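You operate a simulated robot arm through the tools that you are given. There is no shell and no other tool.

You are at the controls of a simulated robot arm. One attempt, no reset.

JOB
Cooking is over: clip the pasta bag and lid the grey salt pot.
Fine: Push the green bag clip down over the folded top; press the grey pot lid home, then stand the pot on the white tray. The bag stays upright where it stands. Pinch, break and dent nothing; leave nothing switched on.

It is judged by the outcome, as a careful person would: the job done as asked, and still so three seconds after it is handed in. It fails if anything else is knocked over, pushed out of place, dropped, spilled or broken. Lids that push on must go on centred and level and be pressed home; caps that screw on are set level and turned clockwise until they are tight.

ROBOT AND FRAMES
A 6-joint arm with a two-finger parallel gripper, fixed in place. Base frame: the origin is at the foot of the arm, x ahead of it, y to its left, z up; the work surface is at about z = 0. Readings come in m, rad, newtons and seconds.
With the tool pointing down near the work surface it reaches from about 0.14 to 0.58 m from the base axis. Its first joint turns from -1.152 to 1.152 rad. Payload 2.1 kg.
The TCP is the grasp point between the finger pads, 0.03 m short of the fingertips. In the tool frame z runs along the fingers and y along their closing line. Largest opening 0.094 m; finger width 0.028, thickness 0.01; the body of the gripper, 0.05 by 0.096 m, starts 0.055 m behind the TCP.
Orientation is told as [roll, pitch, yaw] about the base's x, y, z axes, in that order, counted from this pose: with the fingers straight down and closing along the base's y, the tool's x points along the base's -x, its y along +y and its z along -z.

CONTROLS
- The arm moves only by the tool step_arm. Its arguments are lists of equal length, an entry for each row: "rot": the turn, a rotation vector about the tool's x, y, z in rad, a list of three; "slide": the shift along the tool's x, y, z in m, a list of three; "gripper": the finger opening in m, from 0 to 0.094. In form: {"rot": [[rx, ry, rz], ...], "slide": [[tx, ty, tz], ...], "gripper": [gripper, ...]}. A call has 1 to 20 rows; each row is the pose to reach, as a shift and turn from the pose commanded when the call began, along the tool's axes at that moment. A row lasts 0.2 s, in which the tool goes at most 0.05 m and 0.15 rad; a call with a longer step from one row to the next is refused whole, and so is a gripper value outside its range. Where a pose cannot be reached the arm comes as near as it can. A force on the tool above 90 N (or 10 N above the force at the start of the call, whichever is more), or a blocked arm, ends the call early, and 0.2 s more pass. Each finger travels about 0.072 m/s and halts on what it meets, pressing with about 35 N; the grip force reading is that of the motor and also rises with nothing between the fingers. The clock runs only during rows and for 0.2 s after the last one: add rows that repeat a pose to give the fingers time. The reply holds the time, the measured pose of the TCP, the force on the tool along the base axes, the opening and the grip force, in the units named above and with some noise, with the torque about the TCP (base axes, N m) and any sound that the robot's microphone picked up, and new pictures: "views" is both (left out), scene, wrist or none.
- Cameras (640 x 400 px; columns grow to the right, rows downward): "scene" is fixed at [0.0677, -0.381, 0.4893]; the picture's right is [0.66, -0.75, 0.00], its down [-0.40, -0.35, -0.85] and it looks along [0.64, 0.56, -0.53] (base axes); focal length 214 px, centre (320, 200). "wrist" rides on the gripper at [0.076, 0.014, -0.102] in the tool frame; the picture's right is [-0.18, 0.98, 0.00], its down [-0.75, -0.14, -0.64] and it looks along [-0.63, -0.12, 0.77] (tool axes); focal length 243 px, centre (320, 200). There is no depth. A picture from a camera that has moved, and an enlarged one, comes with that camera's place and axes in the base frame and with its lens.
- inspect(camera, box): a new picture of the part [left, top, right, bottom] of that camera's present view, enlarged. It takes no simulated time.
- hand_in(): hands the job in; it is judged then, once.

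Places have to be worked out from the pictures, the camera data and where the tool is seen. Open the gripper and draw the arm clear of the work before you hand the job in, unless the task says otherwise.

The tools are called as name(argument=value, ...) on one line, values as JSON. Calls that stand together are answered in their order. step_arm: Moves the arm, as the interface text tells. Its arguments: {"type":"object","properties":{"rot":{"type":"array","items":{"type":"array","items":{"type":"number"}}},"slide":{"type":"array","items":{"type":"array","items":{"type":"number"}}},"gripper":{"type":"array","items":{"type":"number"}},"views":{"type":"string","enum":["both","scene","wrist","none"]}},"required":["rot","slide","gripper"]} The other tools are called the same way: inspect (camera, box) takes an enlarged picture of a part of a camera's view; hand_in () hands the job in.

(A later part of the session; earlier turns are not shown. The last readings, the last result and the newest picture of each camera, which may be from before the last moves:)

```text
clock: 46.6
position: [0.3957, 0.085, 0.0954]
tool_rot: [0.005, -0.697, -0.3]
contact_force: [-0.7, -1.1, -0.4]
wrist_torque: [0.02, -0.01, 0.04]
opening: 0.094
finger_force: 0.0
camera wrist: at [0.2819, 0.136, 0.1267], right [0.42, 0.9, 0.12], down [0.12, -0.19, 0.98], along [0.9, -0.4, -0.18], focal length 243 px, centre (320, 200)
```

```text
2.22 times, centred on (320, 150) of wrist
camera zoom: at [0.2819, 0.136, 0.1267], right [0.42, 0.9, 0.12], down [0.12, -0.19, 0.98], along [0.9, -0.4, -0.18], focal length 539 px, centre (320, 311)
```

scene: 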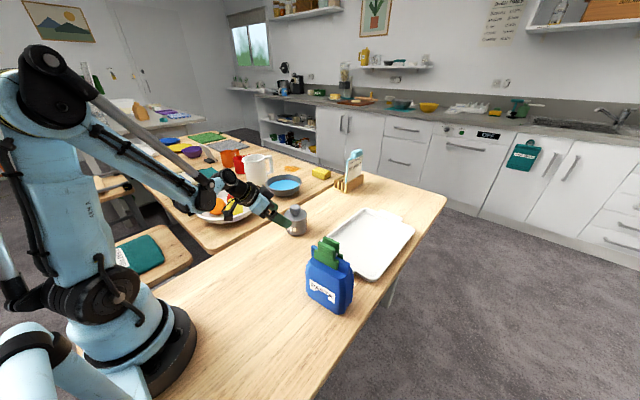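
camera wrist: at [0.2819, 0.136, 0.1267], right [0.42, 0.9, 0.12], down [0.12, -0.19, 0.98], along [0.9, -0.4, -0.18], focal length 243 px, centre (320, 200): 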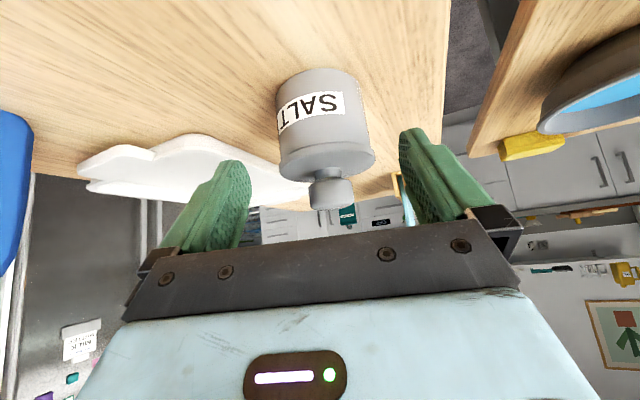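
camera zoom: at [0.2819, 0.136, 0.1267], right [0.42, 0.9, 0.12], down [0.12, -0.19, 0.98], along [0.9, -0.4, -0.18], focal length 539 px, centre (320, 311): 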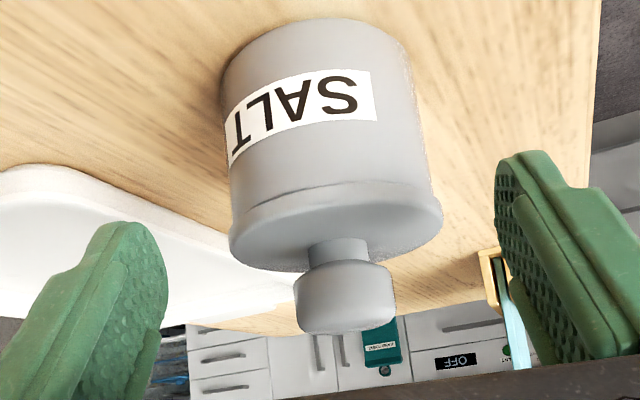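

The pot is centred between the fingers and the lid rim sits flush. I'll advance along the finger axis most of the way and check clearances.

step_arm(rot=[[0, 0, 0], [0, 0, 0], [0, 0, 0], [0, 0, 0]], slide=[[0, 0.0005, 0.015], [0, 0.0005, 0.03], [0, 0.0005, 0.045], [0, 0.0005, 0.055]], gripper=[0.094, 0.094, 0.094, 0.094])

inspect(camera="scene", box=[245, 180, 325, 250])

inspect(camera="wrist", box=[190, 60, 450, 250])

```text
clock: 47.6
position: [0.4296, 0.0764, 0.0532]
tool_rot: [0.003, -0.697, -0.3]
contact_force: [0.0, 0.3, -0.2]
wrist_torque: [0.02, 0.06, -0.01]
opening: 0.094
finger_force: 0.0
camera wrist: at [0.3157, 0.1267, 0.0841], right [0.42, 0.9, 0.12], down [0.12, -0.19, 0.98], along [0.9, -0.4, -0.18], focal length 243 px, centre (320, 200)
```

scene: 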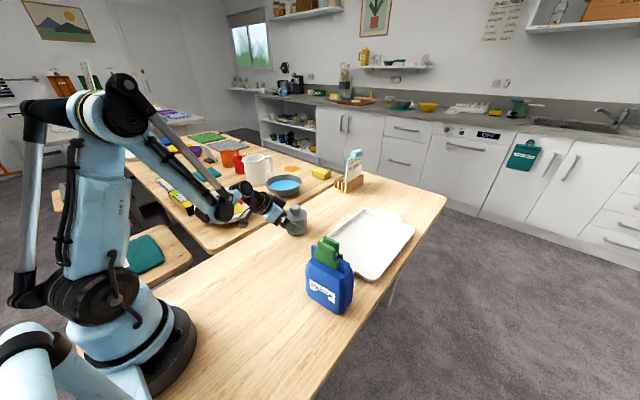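
wrist: 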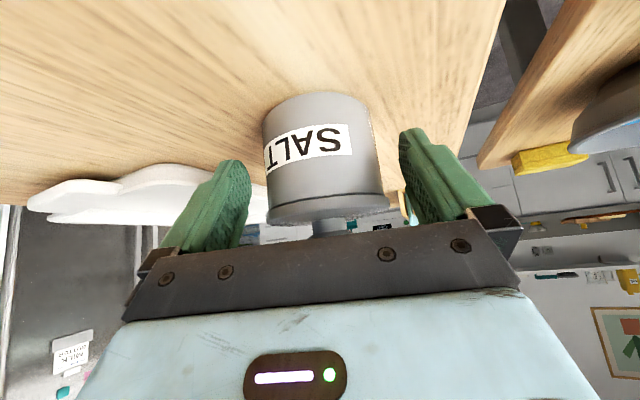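

```text
5.71 times, centred on (285, 215) of scene
camera zoom: at [0.0677, -0.381, 0.4893], right [0.66, -0.75, 0.0], down [-0.4, -0.35, -0.85], along [0.64, 0.56, -0.53], focal length 1226 px, centre (520, 114)
```

zoom: 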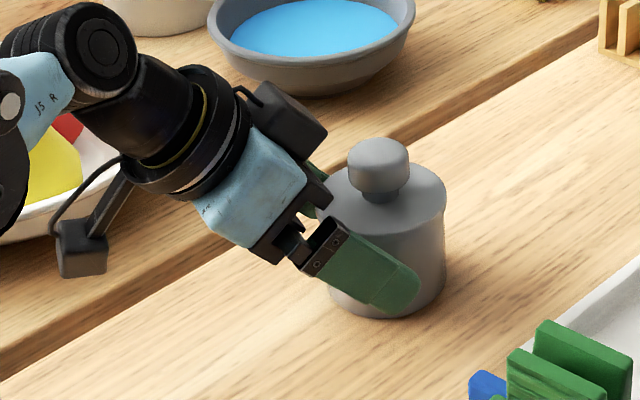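

```text
2.11 times, centred on (320, 155) of wrist
camera zoom: at [0.3157, 0.1267, 0.0841], right [0.42, 0.9, 0.12], down [0.12, -0.19, 0.98], along [0.9, -0.4, -0.18], focal length 511 px, centre (320, 295)
```

zoom: 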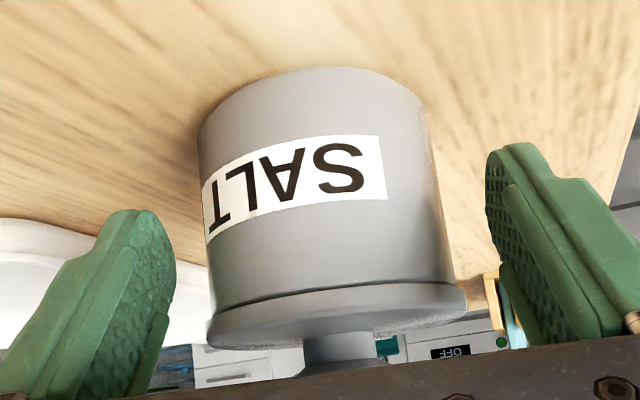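

Clearances are good on both sides and the pot is centred. I'll advance the final 23 mm and check before closing.

step_arm(rot=[[0, 0, 0], [0, 0, 0], [0, 0, 0]], slide=[[0, 0, 0.01], [0, 0, 0.0185], [0, 0, 0.0185]], gripper=[0.094, 0.094, 0.094])

inspect(camera="scene", box=[265, 190, 321, 246])

inspect(camera="wrist", box=[190, 60, 450, 250])

```text
clock: 48.4
position: [0.4428, 0.0732, 0.04]
tool_rot: [0.004, -0.697, -0.3]
contact_force: [-0.2, 0.9, 0.9]
wrist_torque: [0.0, -0.04, 0.01]
opening: 0.0937
finger_force: 0.2
camera wrist: at [0.3277, 0.1231, 0.0701], right [0.42, 0.9, 0.12], down [0.12, -0.19, 0.98], along [0.9, -0.4, -0.18], focal length 243 px, centre (320, 200)
```

scene: 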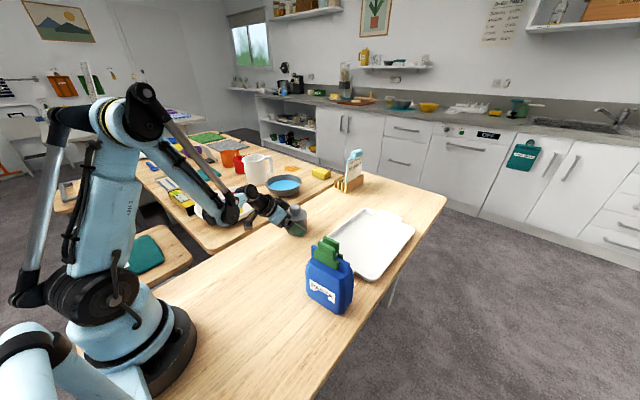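
wrist: 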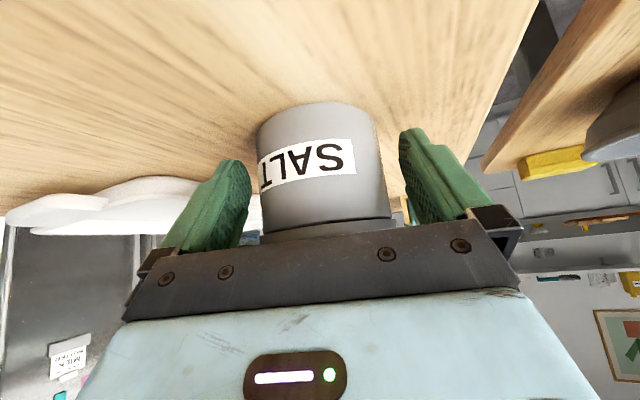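

```text
7.14 times, centred on (293, 218) of scene
camera zoom: at [0.0677, -0.381, 0.4893], right [0.66, -0.75, 0.0], down [-0.4, -0.35, -0.85], along [0.64, 0.56, -0.53], focal length 1532 px, centre (513, 71)
```

zoom: 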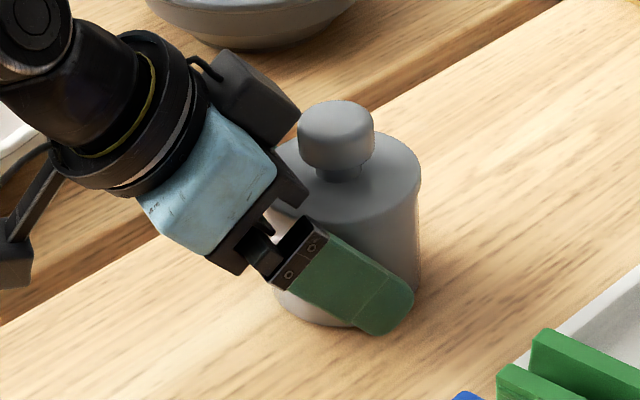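

```text
2.11 times, centred on (320, 155) of wrist
camera zoom: at [0.3277, 0.1231, 0.0701], right [0.42, 0.9, 0.12], down [0.12, -0.19, 0.98], along [0.9, -0.4, -0.18], focal length 511 px, centre (320, 295)
```

zoom: 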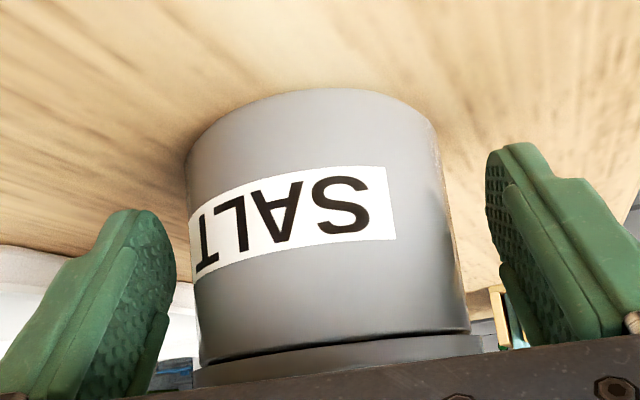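

The fingers straddle the pot with clearance all round. I'll advance 4 mm more for a fuller hold, then close on the wall below the lid.

step_arm(rot=[[0, 0, 0], [0, 0, 0], [0, 0, 0], [0, 0, 0], [0, 0, 0], [0, 0, 0]], slide=[[0, 0, 0.004], [0, 0, 0.004], [0, 0, 0.004], [0, 0, 0.004], [0, 0, 0.004], [0, 0, 0.004]], gripper=[0.094, 0.085, 0.08, 0.075, 0.07, 0.066])

inspect(camera="scene", box=[265, 190, 321, 246])

inspect(camera="wrist", box=[190, 60, 450, 250])

```text
clock: 49.8
position: [0.4439, 0.0711, 0.0353]
tool_rot: [0.004, -0.697, -0.299]
contact_force: [0.4, -0.6, 0.2]
wrist_torque: [0.0, 0.01, 0.0]
opening: 0.0767
finger_force: 34.8
camera wrist: at [0.3301, 0.122, 0.0667], right [0.42, 0.9, 0.12], down [0.12, -0.19, 0.98], along [0.9, -0.4, -0.18], focal length 243 px, centre (320, 200)
```

scene: 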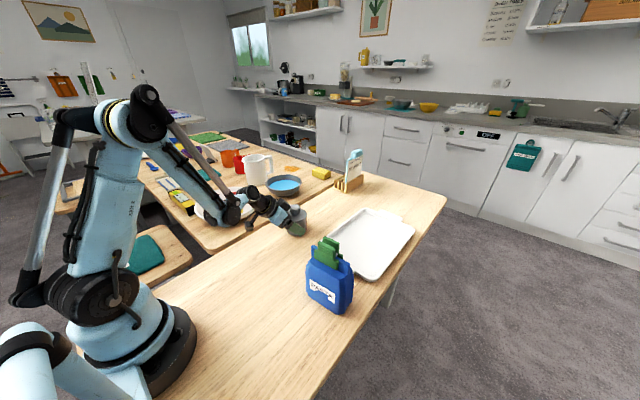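
wrist: 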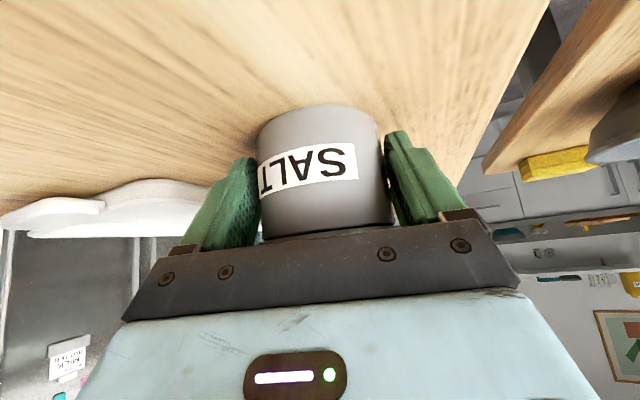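

```text
7.14 times, centred on (293, 218) of scene
camera zoom: at [0.0677, -0.381, 0.4893], right [0.66, -0.75, 0.0], down [-0.4, -0.35, -0.85], along [0.64, 0.56, -0.53], focal length 1532 px, centre (513, 71)
```

zoom: 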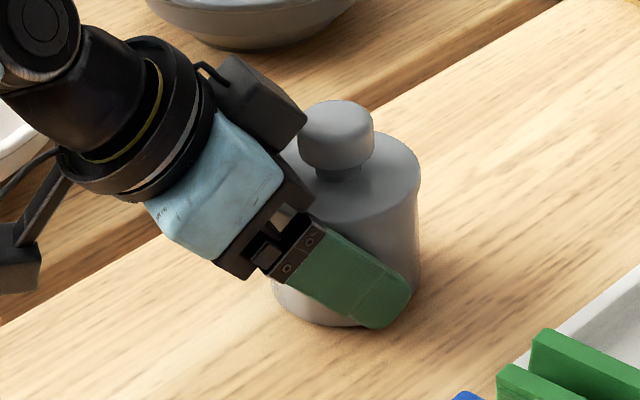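

```text
2.11 times, centred on (320, 155) of wrist
camera zoom: at [0.3301, 0.122, 0.0667], right [0.42, 0.9, 0.12], down [0.12, -0.19, 0.98], along [0.9, -0.4, -0.18], focal length 511 px, centre (320, 295)
```

zoom: 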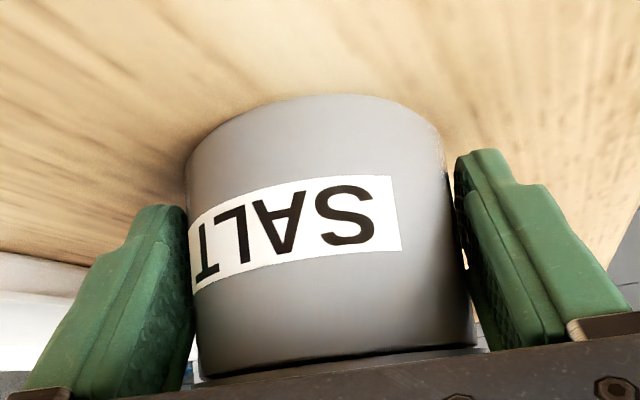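

The grip stopped at 76.7 mm, which is wider than my 73–74 mm estimate for the wall. I'll look closely at where the pads are touching.

inspect(camera="wrist", box=[370, 120, 430, 240])

inspect(camera="wrist", box=[220, 140, 300, 245])

inspect(camera="scene", box=[296, 205, 328, 240])

```text
3.33 times, centred on (400, 180) of wrist
camera zoom: at [0.3301, 0.122, 0.0667], right [0.42, 0.9, 0.12], down [0.12, -0.19, 0.98], along [0.9, -0.4, -0.18], focal length 809 px, centre (53, 267)
```

zoom: 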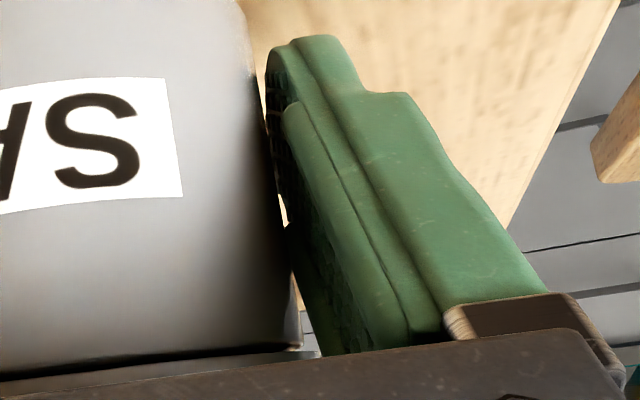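

```text
3.81 times, centred on (260, 192) of wrist
camera zoom: at [0.3301, 0.122, 0.0667], right [0.42, 0.9, 0.12], down [0.12, -0.19, 0.98], along [0.9, -0.4, -0.18], focal length 924 px, centre (549, 229)
```

zoom: 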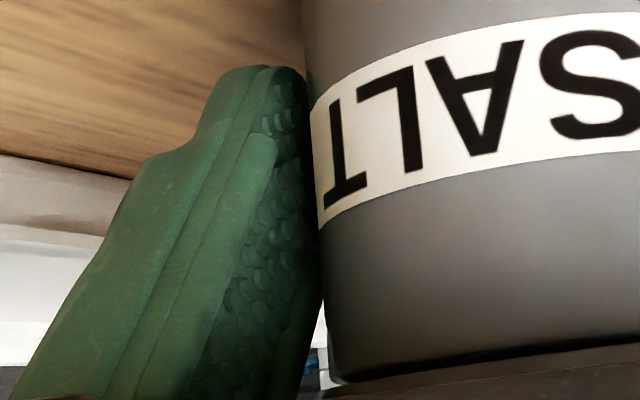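

```text
11.43 times, centred on (312, 222) of scene
camera zoom: at [0.0677, -0.381, 0.4893], right [0.66, -0.75, 0.0], down [-0.4, -0.35, -0.85], along [0.64, 0.56, -0.53], focal length 2451 px, centre (411, -57)
```

zoom: 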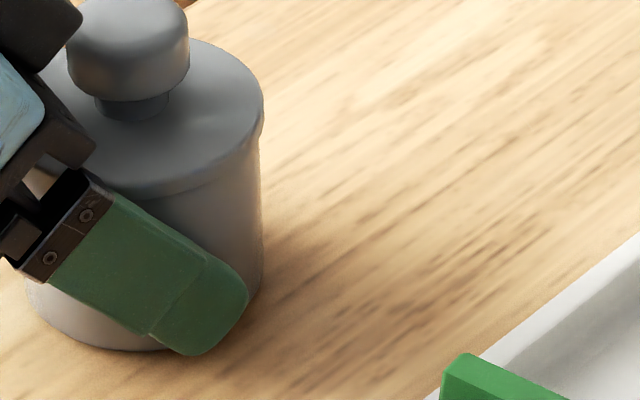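

The slivers of background beside the lid edge show that the pads bear on the pot wall and not on the lid. I'll lift straight up a little and check that the pot comes up level.

step_arm(rot=[[0, 0, 0], [0, 0, 0], [0, 0, 0], [0, 0, 0], [0, 0, 0]], slide=[[-0.0016, 0, -0.0019], [-0.0039, 0, -0.0046], [-0.0077, 0, -0.0092], [-0.0128, 0, -0.0153], [-0.0193, 0, -0.023]], gripper=[0.066, 0.066, 0.066, 0.066, 0.066])

inspect(camera="scene", box=[265, 180, 329, 244])

inspect(camera="wrist", box=[190, 60, 450, 250])

```text
clock: 51.0
position: [0.4445, 0.0729, 0.0663]
tool_rot: [0.002, -0.696, -0.301]
contact_force: [-1.6, 0.3, -1.5]
wrist_torque: [-0.03, 0.05, -0.04]
opening: 0.0766
finger_force: 35.2
camera wrist: at [0.3305, 0.1222, 0.0975], right [0.42, 0.9, 0.12], down [0.12, -0.19, 0.98], along [0.9, -0.4, -0.18], focal length 243 px, centre (320, 200)
```

scene: 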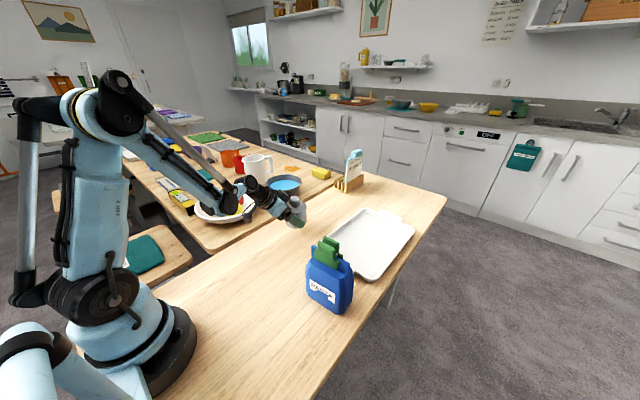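
wrist: 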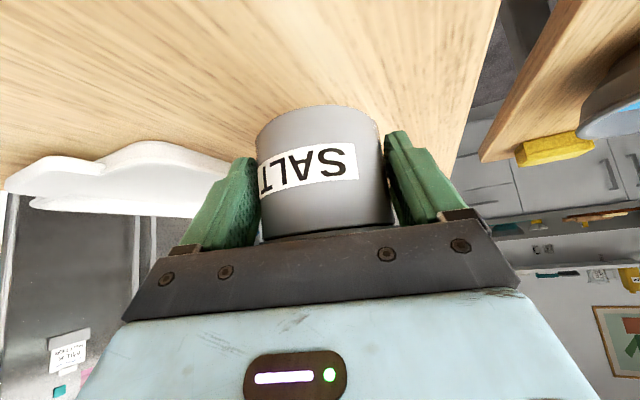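

```text
6.25 times, centred on (297, 212) of scene
camera zoom: at [0.0677, -0.381, 0.4893], right [0.66, -0.75, 0.0], down [-0.4, -0.35, -0.85], along [0.64, 0.56, -0.53], focal length 1340 px, centre (464, 125)
```

zoom: 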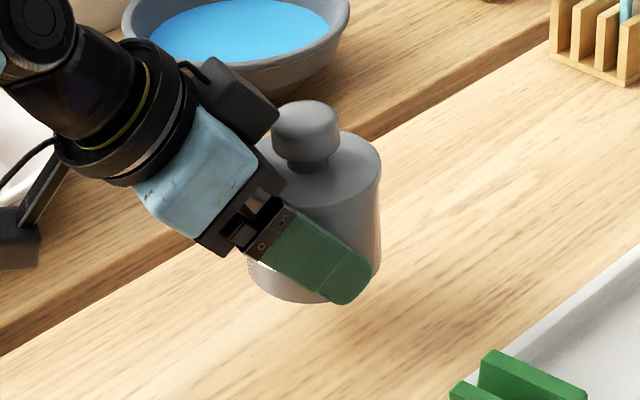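

```text
2.11 times, centred on (320, 155) of wrist
camera zoom: at [0.3305, 0.1222, 0.0975], right [0.42, 0.9, 0.12], down [0.12, -0.19, 0.98], along [0.9, -0.4, -0.18], focal length 511 px, centre (320, 295)
```

zoom: 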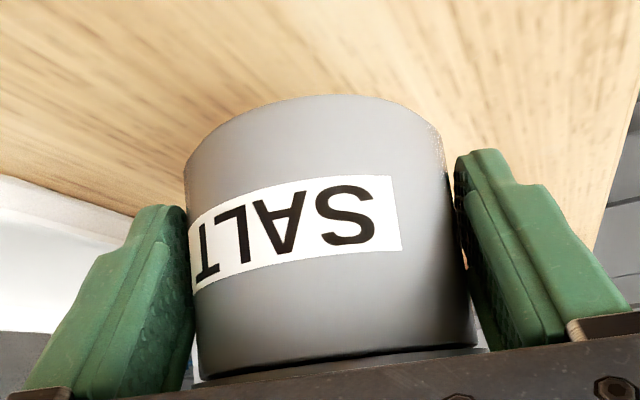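

The pot is up about 31 mm and level, firmly held. I'll raise it further and carry it over the tray to about (0.535, -0.125), keeping the arm on the side away from the bag.

step_arm(rot=[[0, 0, 0], [0, 0, 0], [0, 0, 0], [0, 0, 0], [0, 0, 0], [0, 0, 0], [0, 0, 0], [0, 0, 0], [0, 0, 0], [0, 0, 0], [0, 0, 0], [0, 0, 0]], slide=[[-0.0103, 0, -0.0123], [-0.0257, 0, -0.0307], [-0.0312, -0.009, -0.0261], [-0.0423, -0.0271, -0.0168], [-0.0534, -0.0451, -0.0075], [-0.0645, -0.0631, 0.0017], [-0.0755, -0.0812, 0.011], [-0.0866, -0.0992, 0.0203], [-0.0977, -0.1173, 0.0296], [-0.1087, -0.1353, 0.0388], [-0.1198, -0.1534, 0.0481], [-0.1253, -0.1624, 0.0527]], gripper=[0.066, 0.066, 0.066, 0.066, 0.066, 0.066, 0.066, 0.066, 0.066, 0.066, 0.066, 0.066])

inspect(camera="scene", box=[290, 180, 430, 290])

inspect(camera="wrist", box=[160, 20, 480, 250])

```text
clock: 53.6
position: [0.5213, -0.1214, 0.1055]
tool_rot: [0.004, -0.697, -0.301]
contact_force: [-0.7, 1.3, -2.2]
wrist_torque: [-0.01, 0.06, 0.01]
opening: 0.0764
finger_force: 34.8
camera wrist: at [0.4067, -0.0713, 0.1361], right [0.42, 0.9, 0.12], down [0.12, -0.19, 0.98], along [0.9, -0.4, -0.18], focal length 243 px, centre (320, 200)
```

scene: 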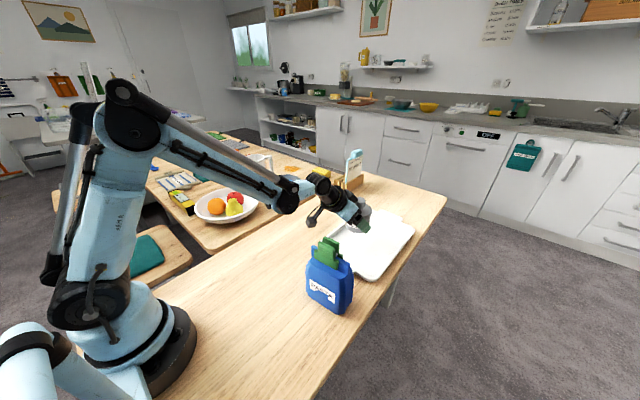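
wrist: 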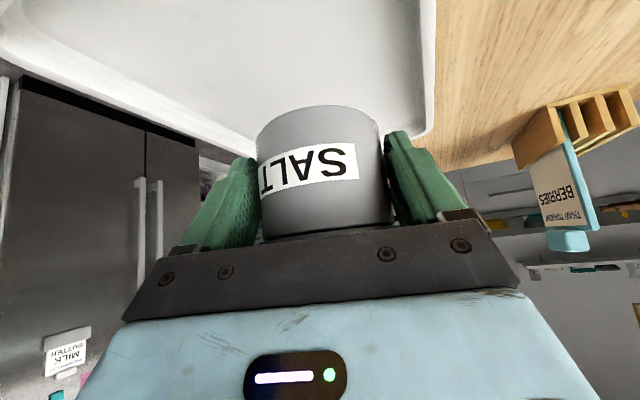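

```text
3.64 times, centred on (360, 235) of scene
camera zoom: at [0.0677, -0.381, 0.4893], right [0.66, -0.75, 0.0], down [-0.4, -0.35, -0.85], along [0.64, 0.56, -0.53], focal length 780 px, centre (174, 73)
```

zoom: 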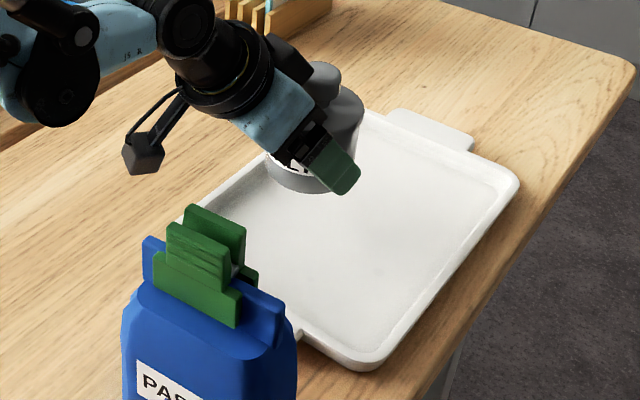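

```text
1.74 times, centred on (320, 135) of wrist
camera zoom: at [0.4067, -0.0713, 0.1361], right [0.42, 0.9, 0.12], down [0.12, -0.19, 0.98], along [0.9, -0.4, -0.18], focal length 422 px, centre (320, 313)
```

zoom: 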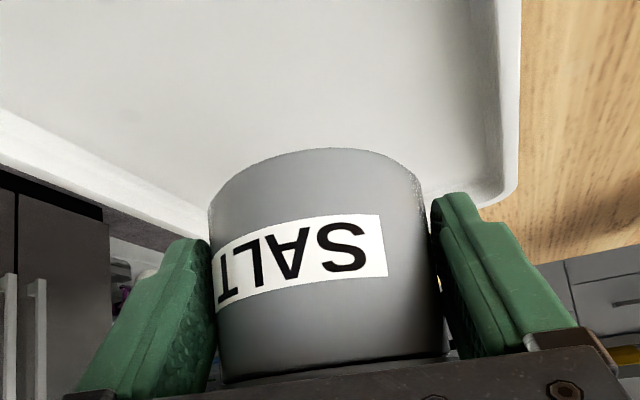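

The pot is over the tray floor, clear of the rims, with the bag and clip well away from the arm. I'll lower straight down to just above the floor.

step_arm(rot=[[0, 0, 0], [0, 0, 0], [0, 0, 0], [0, 0, 0], [0, 0, 0]], slide=[[0.0096, 0, 0.0115], [0.0193, 0, 0.023], [0.0289, 0, 0.0345], [0.0353, 0, 0.0422], [0.0379, 0, 0.0452]], gripper=[0.066, 0.066, 0.066, 0.066, 0.066])

inspect(camera="scene", box=[310, 190, 420, 280])

inspect(camera="wrist", box=[160, 20, 480, 250])

```text
clock: 54.8
position: [0.521, -0.1212, 0.0461]
tool_rot: [0.003, -0.698, -0.303]
contact_force: [-0.5, 0.1, -2.8]
wrist_torque: [0.01, 0.06, 0.01]
opening: 0.0766
finger_force: 34.8
camera wrist: at [0.4058, -0.0712, 0.0765], right [0.42, 0.9, 0.12], down [0.12, -0.19, 0.98], along [0.9, -0.4, -0.18], focal length 243 px, centre (320, 200)
```

scene: 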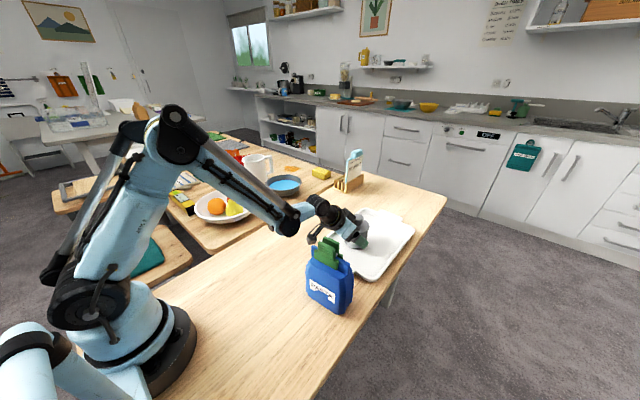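
wrist: 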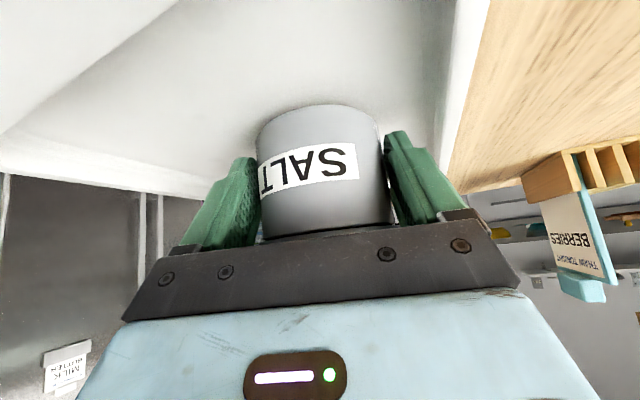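

```text
4.44 times, centred on (365, 235) of scene
camera zoom: at [0.0677, -0.381, 0.4893], right [0.66, -0.75, 0.0], down [-0.4, -0.35, -0.85], along [0.64, 0.56, -0.53], focal length 953 px, centre (120, 44)
```

zoom: 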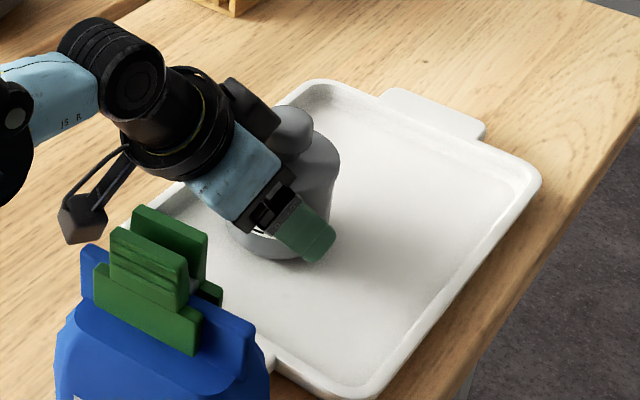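

```text
1.74 times, centred on (320, 135) of wrist
camera zoom: at [0.4058, -0.0712, 0.0765], right [0.42, 0.9, 0.12], down [0.12, -0.19, 0.98], along [0.9, -0.4, -0.18], focal length 422 px, centre (320, 313)
```

zoom: 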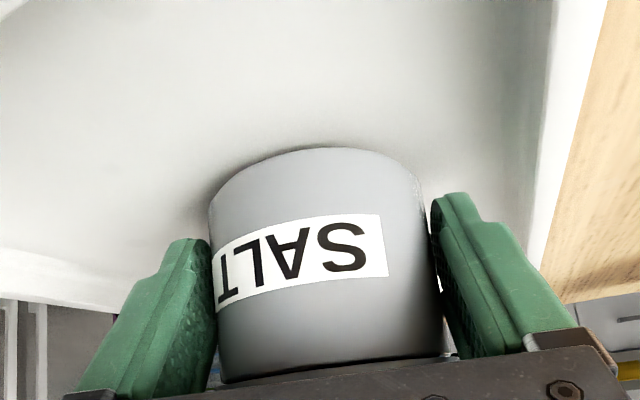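

The pot bottom is about 11 mm up with no contact yet. I'll lower 1 mm at a time.

step_arm(rot=[[0, 0, 0], [0, 0, 0], [0, 0, 0], [0, 0, 0]], slide=[[0.0006, 0, 0.0008], [0.0013, 0, 0.0015], [0.0019, 0, 0.0023], [0.0026, 0, 0.0031]], gripper=[0.066, 0.066, 0.066, 0.066], views="none")

```text
clock: 55.8
position: [0.5206, -0.1223, 0.0419]
tool_rot: [0.002, -0.697, -0.299]
contact_force: [0.5, 1.1, -2.6]
wrist_torque: [0.01, 0.05, -0.01]
opening: 0.0761
finger_force: 35.2
```

step_arm(rot=[[0, 0, 0], [0, 0, 0], [0, 0, 0]], slide=[[0.0006, 0, 0.0008], [0.0013, 0, 0.0015], [0.0013, 0, 0.0015]], gripper=[0.066, 0.066, 0.066], views="none")

```text
clock: 56.6
position: [0.5206, -0.1214, 0.0413]
tool_rot: [0.003, -0.698, -0.301]
contact_force: [-5.1, -1.4, 21.3]
wrist_torque: [0.04, 0.08, 0.06]
opening: 0.0763
finger_force: 35.1
```

The pot has touched down, at 21 N. I'll ease off about 1 mm so it's only resting, then check.

step_arm(rot=[[0, 0, 0], [0, 0, 0]], slide=[[-0.0005, 0, -0.0006], [-0.0005, 0, -0.0006]], gripper=[0.066, 0.066])

inspect(camera="scene", box=[330, 195, 390, 265])

inspect(camera="wrist", box=[160, 20, 480, 250])

```text
clock: 57.2
position: [0.5206, -0.1224, 0.0409]
tool_rot: [0.003, -0.697, -0.298]
contact_force: [0.9, -5.0, 10.0]
wrist_torque: [-0.24, -0.33, -0.04]
opening: 0.0765
finger_force: 34.8
camera wrist: at [0.4061, -0.0716, 0.0715], right [0.42, 0.9, 0.12], down [0.12, -0.19, 0.98], along [0.9, -0.4, -0.18], focal length 243 px, centre (320, 200)
```

scene: 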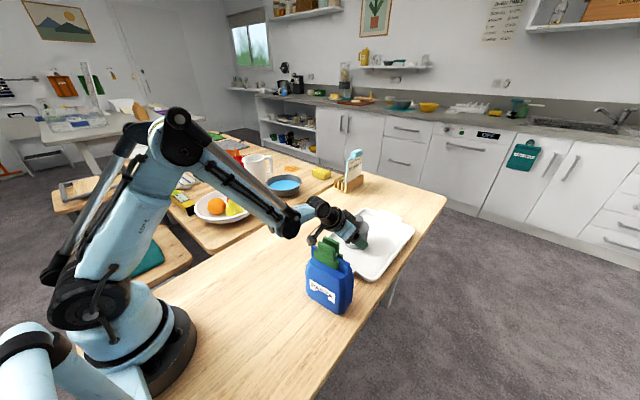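
wrist: 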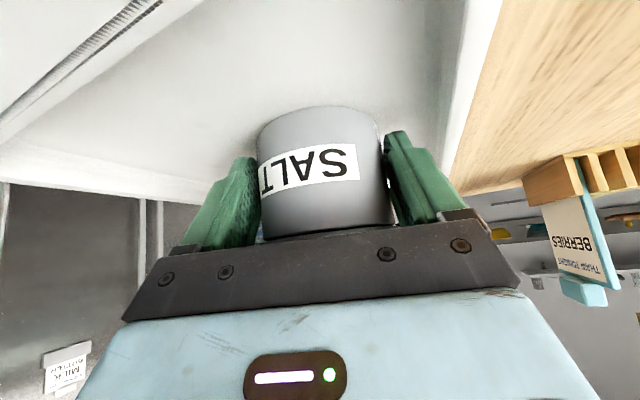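

```text
5.71 times, centred on (360, 230) of scene
camera zoom: at [0.0676, -0.381, 0.4894], right [0.66, -0.75, 0.0], down [-0.4, -0.35, -0.85], along [0.64, 0.56, -0.53], focal length 1226 px, centre (91, 29)
```

zoom: 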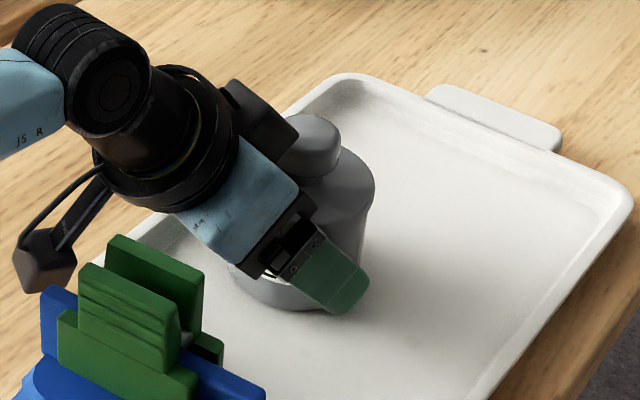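

```text
1.74 times, centred on (320, 135) of wrist
camera zoom: at [0.4061, -0.0716, 0.0715], right [0.42, 0.9, 0.12], down [0.12, -0.19, 0.98], along [0.9, -0.4, -0.18], focal length 422 px, centre (320, 313)
```

zoom: 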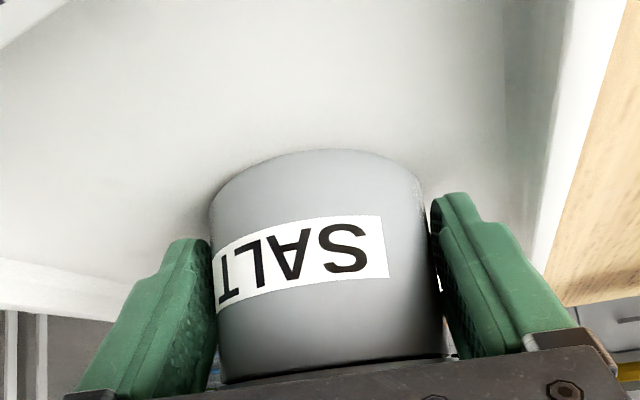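

The pot rests on the tray floor. I'll ease a touch more and open the fingers slowly.

step_arm(rot=[[0, 0, 0], [0, 0, 0], [0, 0, 0], [0, 0, 0], [0, 0, 0]], slide=[[-0.0003, 0, -0.0003], [-0.0003, 0, -0.0003], [-0.0003, 0, -0.0003], [-0.0003, 0, -0.0003], [-0.0003, 0, -0.0003]], gripper=[0.07, 0.08, 0.088, 0.094, 0.094])

inspect(camera="scene", box=[330, 195, 390, 265])

inspect(camera="wrist", box=[160, 20, 480, 250])

```text
clock: 58.4
position: [0.5211, -0.1205, 0.0411]
tool_rot: [0.003, -0.695, -0.3]
contact_force: [0.1, 0.6, -0.5]
wrist_torque: [0.01, 0.01, -0.02]
opening: 0.0941
finger_force: 0.0
camera wrist: at [0.4062, -0.0713, 0.0719], right [0.42, 0.9, 0.12], down [0.12, -0.19, 0.98], along [0.9, -0.4, -0.18], focal length 243 px, centre (320, 200)
```

scene: 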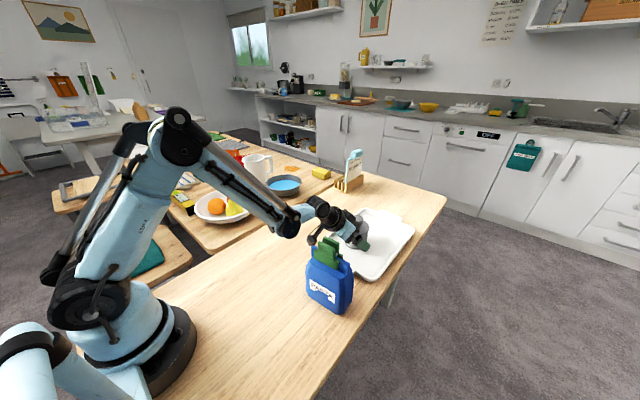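
wrist: 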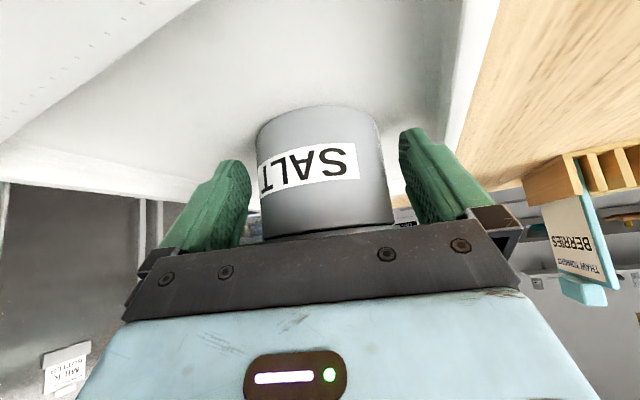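

```text
5.71 times, centred on (360, 230) of scene
camera zoom: at [0.0677, -0.381, 0.4893], right [0.66, -0.75, 0.0], down [-0.4, -0.35, -0.85], along [0.64, 0.56, -0.53], focal length 1226 px, centre (91, 29)
```

zoom: 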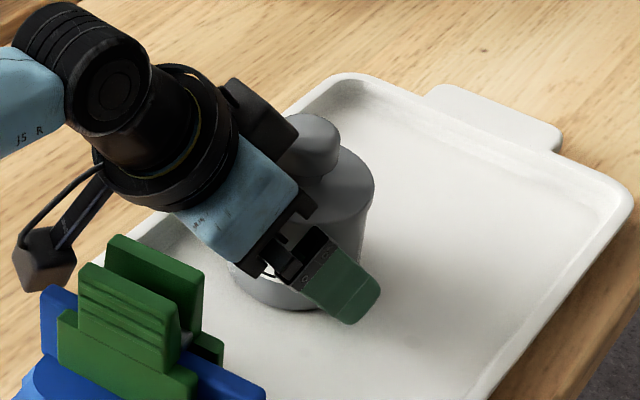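

```text
1.74 times, centred on (320, 135) of wrist
camera zoom: at [0.4062, -0.0713, 0.0719], right [0.42, 0.9, 0.12], down [0.12, -0.19, 0.98], along [0.9, -0.4, -0.18], focal length 422 px, centre (320, 313)
```

zoom: 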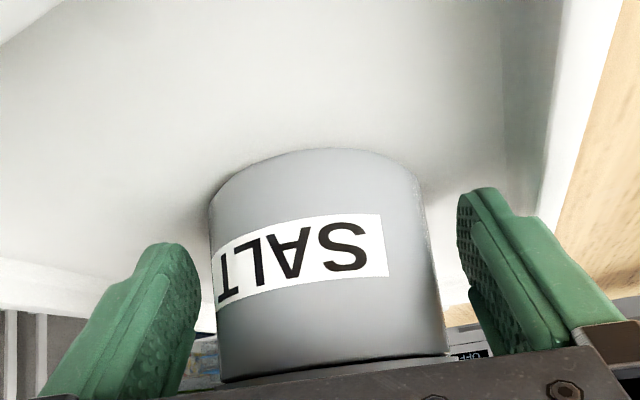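

Released, and the pot stands level on the tray. I'll withdraw back along the finger axis.

step_arm(rot=[[0, 0, 0], [0, 0, 0], [0, 0, 0], [0, 0, 0], [0, 0, 0], [0, 0, 0]], slide=[[0, 0, -0.01], [0, 0, -0.025], [0, 0, -0.045], [0, 0, -0.07], [0, 0, -0.095], [0, 0, -0.12]], gripper=[0.094, 0.094, 0.094, 0.094, 0.094, 0.094])

inspect(camera="scene", box=[290, 190, 430, 320])

inspect(camera="wrist", box=[160, 20, 480, 250])

```text
clock: 59.8
position: [0.4486, -0.0988, 0.1315]
tool_rot: [0.003, -0.697, -0.3]
contact_force: [-0.9, -0.2, -0.7]
wrist_torque: [0.0, 0.02, 0.0]
opening: 0.0941
finger_force: 0.1
camera wrist: at [0.3335, -0.049, 0.1634], right [0.42, 0.9, 0.12], down [0.12, -0.19, 0.98], along [0.9, -0.4, -0.18], focal length 243 px, centre (320, 200)
```

scene: 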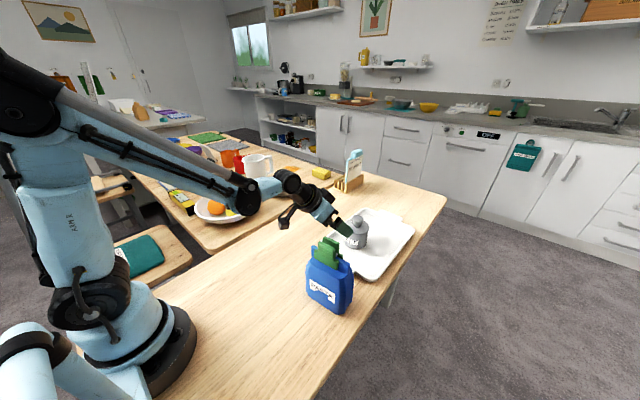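
wrist: 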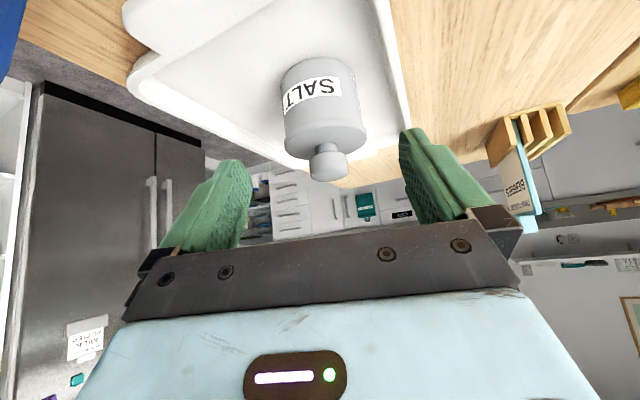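

```text
3.08 times, centred on (360, 255) of scene
camera zoom: at [0.0677, -0.381, 0.4893], right [0.66, -0.75, 0.0], down [-0.4, -0.35, -0.85], along [0.64, 0.56, -0.53], focal length 660 px, centre (197, 31)
```

zoom: 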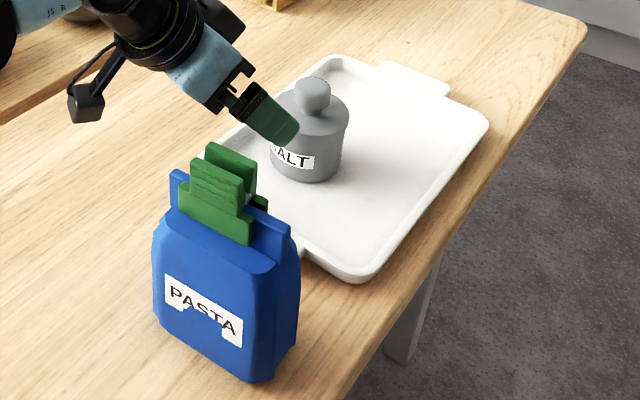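

```text
1.74 times, centred on (320, 135) of wrist
camera zoom: at [0.3335, -0.049, 0.1634], right [0.42, 0.9, 0.12], down [0.12, -0.19, 0.98], along [0.9, -0.4, -0.18], focal length 422 px, centre (320, 313)
```

zoom: 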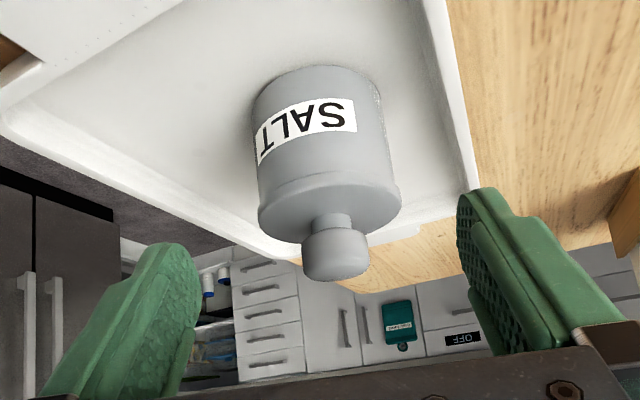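

The lidded pot stands on the tray and the bag and clip are upright. I'll raise the arm straight up and bring it clear to the left.

step_arm(rot=[[0, 0, 0], [0, 0, 0], [0, 0, 0], [0, 0, 0], [0, 0, 0], [0, 0, 0]], slide=[[-0.0161, 0, -0.0192], [-0.0321, 0, -0.0383], [-0.0482, 0, -0.0575], [-0.0642, 0, -0.0767], [-0.0803, 0, -0.0958], [-0.0963, 0, -0.115]], gripper=[0.094, 0.094, 0.094, 0.094, 0.094, 0.094], views="scene")

```text
clock: 61.2
position: [0.4471, -0.0997, 0.2845]
tool_rot: [0.003, -0.696, -0.301]
contact_force: [-0.2, -0.2, 0.8]
wrist_torque: [0.01, 0.0, 0.01]
opening: 0.0939
finger_force: 0.0
```

scene: 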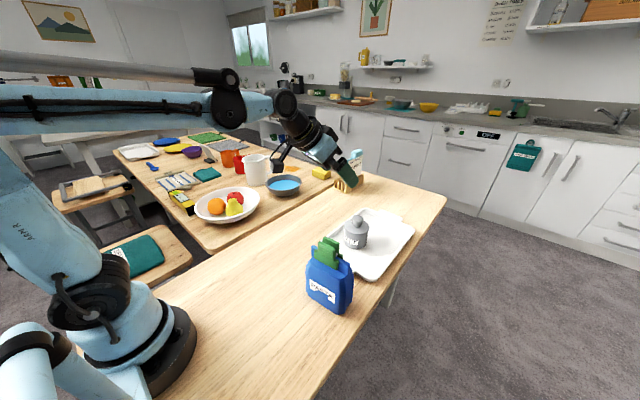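

Moving back toward the start pose, untilting as I go.

step_arm(rot=[[0, 0.087, 0], [0, 0.174, 0], [0, 0.261, 0], [0, 0.348, 0], [0, 0.435, 0], [0, 0.522, 0], [0, 0.609, 0], [0, 0.696, 0]], slide=[[0.009, 0.0149, -0.0263], [0.0181, 0.0298, -0.0526], [0.0271, 0.0446, -0.0789], [0.0362, 0.0595, -0.1053], [0.0452, 0.0744, -0.1316], [0.0543, 0.0893, -0.1579], [0.0633, 0.1041, -0.1842], [0.0724, 0.119, -0.2105]], gripper=[0.094, 0.094, 0.094, 0.094, 0.094, 0.094, 0.094, 0.094])

inspect(camera="scene", box=[290, 190, 430, 320])

inspect(camera="scene", box=[330, 205, 386, 255])

inspect(camera="scene", box=[300, 230, 364, 280])

```text
clock: 63.0
position: [0.2995, 0.0682, 0.3971]
tool_rot: [0.001, 0.001, -0.298]
contact_force: [-0.9, -0.5, 0.9]
wrist_torque: [0.02, 0.01, 0.03]
opening: 0.094
finger_force: 0.1
camera wrist: at [0.2319, 0.1038, 0.5008], right [0.46, 0.89, 0.0], down [0.68, -0.36, 0.64], along [0.57, -0.3, -0.77], focal length 243 px, centre (320, 200)
```

scene: 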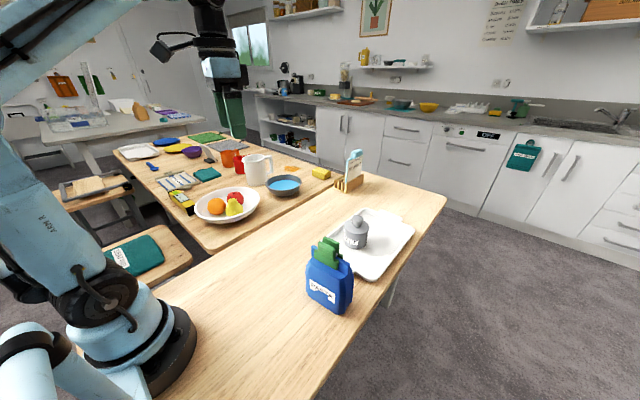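
wrist: 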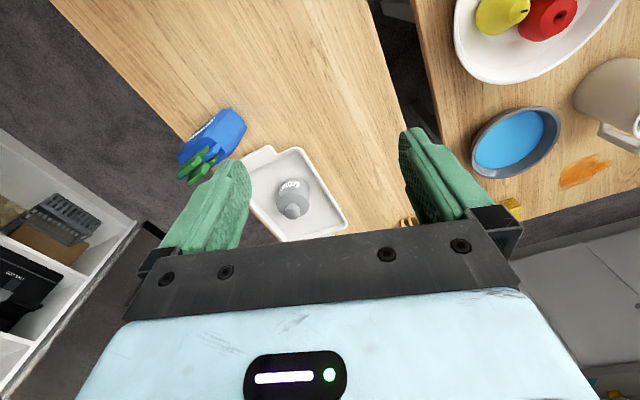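

```text
3.08 times, centred on (360, 255) of scene
camera zoom: at [0.0677, -0.381, 0.4893], right [0.66, -0.75, 0.0], down [-0.4, -0.35, -0.85], along [0.64, 0.56, -0.53], focal length 660 px, centre (197, 31)
```

zoom: 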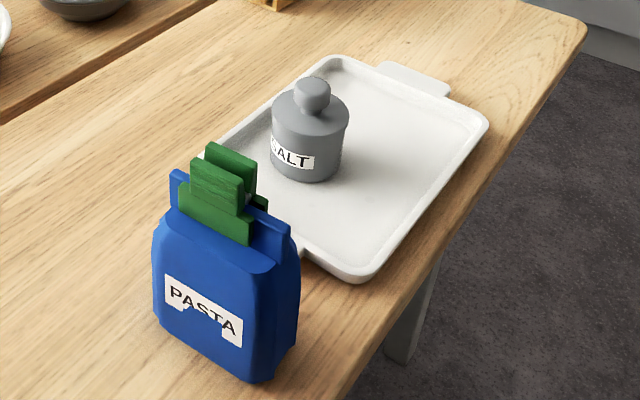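

```text
8.00 times, centred on (358, 230) of scene
camera zoom: at [0.0677, -0.381, 0.4893], right [0.66, -0.75, 0.0], down [-0.4, -0.35, -0.85], along [0.64, 0.56, -0.53], focal length 1716 px, centre (16, -40)
```

zoom: 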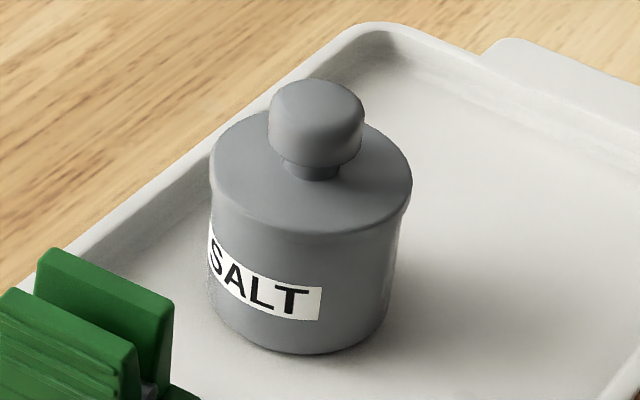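

```text
8.00 times, centred on (332, 255) of scene
camera zoom: at [0.0677, -0.381, 0.4893], right [0.66, -0.75, 0.0], down [-0.4, -0.35, -0.85], along [0.64, 0.56, -0.53], focal length 1716 px, centre (224, -240)
```

zoom: 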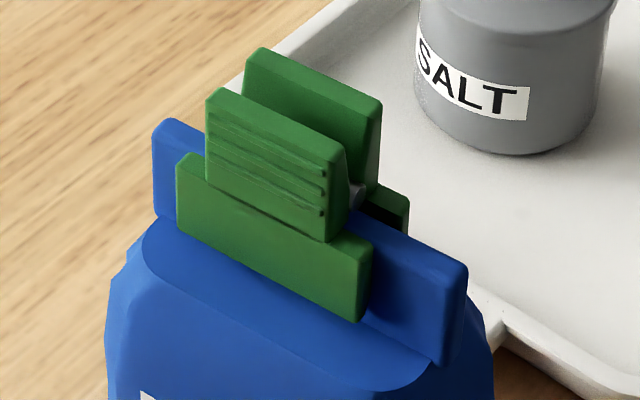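

Everything is standing as asked. The lid clicked but the clip gave no sound, so I'll make one more purely vertical press on the clip's handle tops with nearly closed fingers, to be sure it's fully down. First I'll move above it.

step_arm(rot=[[0, 0, 0.117], [0, 0, 0.233], [0, 0, 0.35], [0, 0, 0.467], [0, 0, 0.583], [0, 0, 0.7], [0, 0, 0.817], [0, 0, 0.934], [0, 0, 1.05], [0, 0, 1.167]], slide=[[-0.0101, -0.0229, 0.0137], [-0.0202, -0.0458, 0.0274], [-0.0304, -0.0687, 0.0411], [-0.0405, -0.0916, 0.0548], [-0.0506, -0.1146, 0.0685], [-0.0607, -0.1375, 0.0822], [-0.0708, -0.1604, 0.0959], [-0.081, -0.1833, 0.1096], [-0.0911, -0.2062, 0.1233], [-0.1012, -0.2291, 0.137]], gripper=[0.08, 0.065, 0.05, 0.035, 0.02, 0.008, 0.008, 0.008, 0.008, 0.008])

inspect(camera="wrist", box=[270, 40, 370, 180])

inspect(camera="scene", box=[300, 190, 370, 270])

```text
clock: 65.2
position: [0.3299, -0.1803, 0.26]
tool_rot: [0.003, 0.003, -1.464]
contact_force: [-0.4, -0.6, 0.6]
wrist_torque: [-0.01, 0.0, -0.03]
opening: 0.0081
finger_force: 0.0
camera wrist: at [0.3371, -0.1035, 0.3639], right [1.0, -0.08, 0.0], down [-0.06, -0.77, 0.64], along [-0.05, -0.64, -0.77], focal length 243 px, centre (320, 200)
```

scene: 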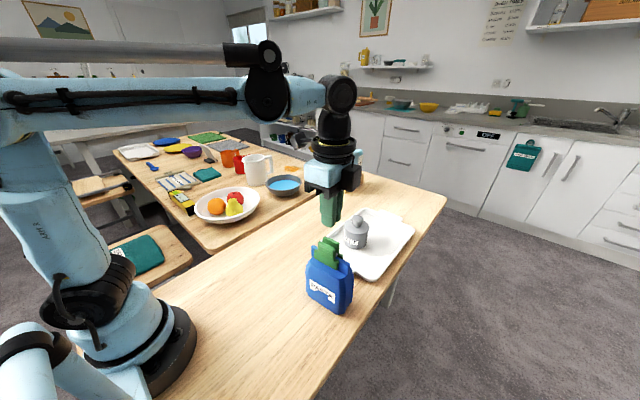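
wrist: 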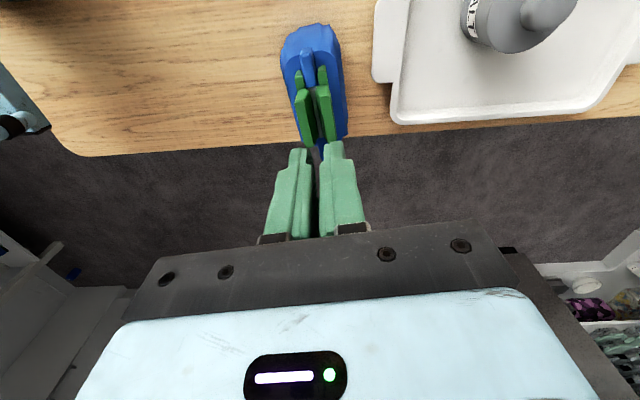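

```text
2.86 times, centred on (320, 110) of wrist
camera zoom: at [0.3371, -0.1035, 0.3639], right [1.0, -0.08, 0.0], down [-0.06, -0.77, 0.64], along [-0.05, -0.64, -0.77], focal length 693 px, centre (320, 457)
```

zoom: 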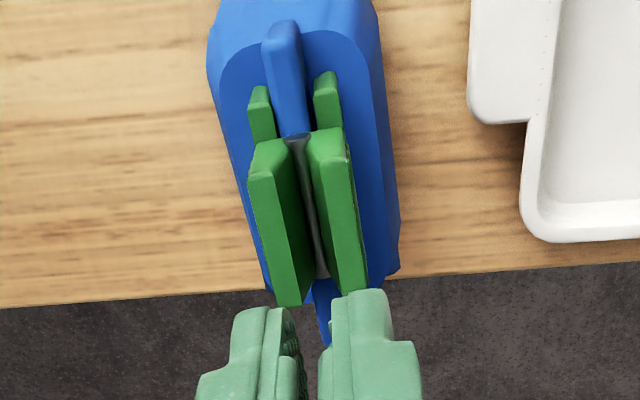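

```text
5.00 times, centred on (335, 230) of scene
camera zoom: at [0.0677, -0.381, 0.4893], right [0.66, -0.75, 0.0], down [-0.4, -0.35, -0.85], along [0.64, 0.56, -0.53], focal length 1072 px, centre (245, 50)
```

zoom: 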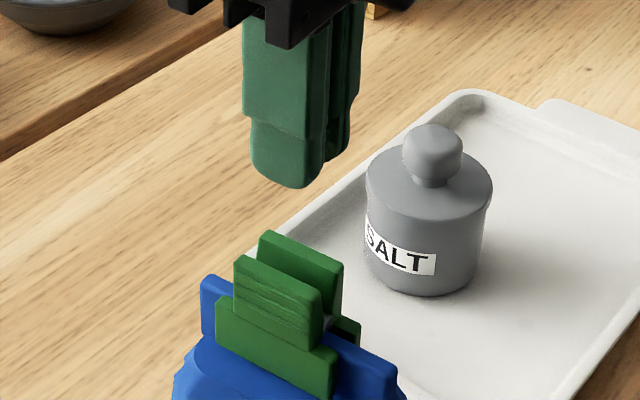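

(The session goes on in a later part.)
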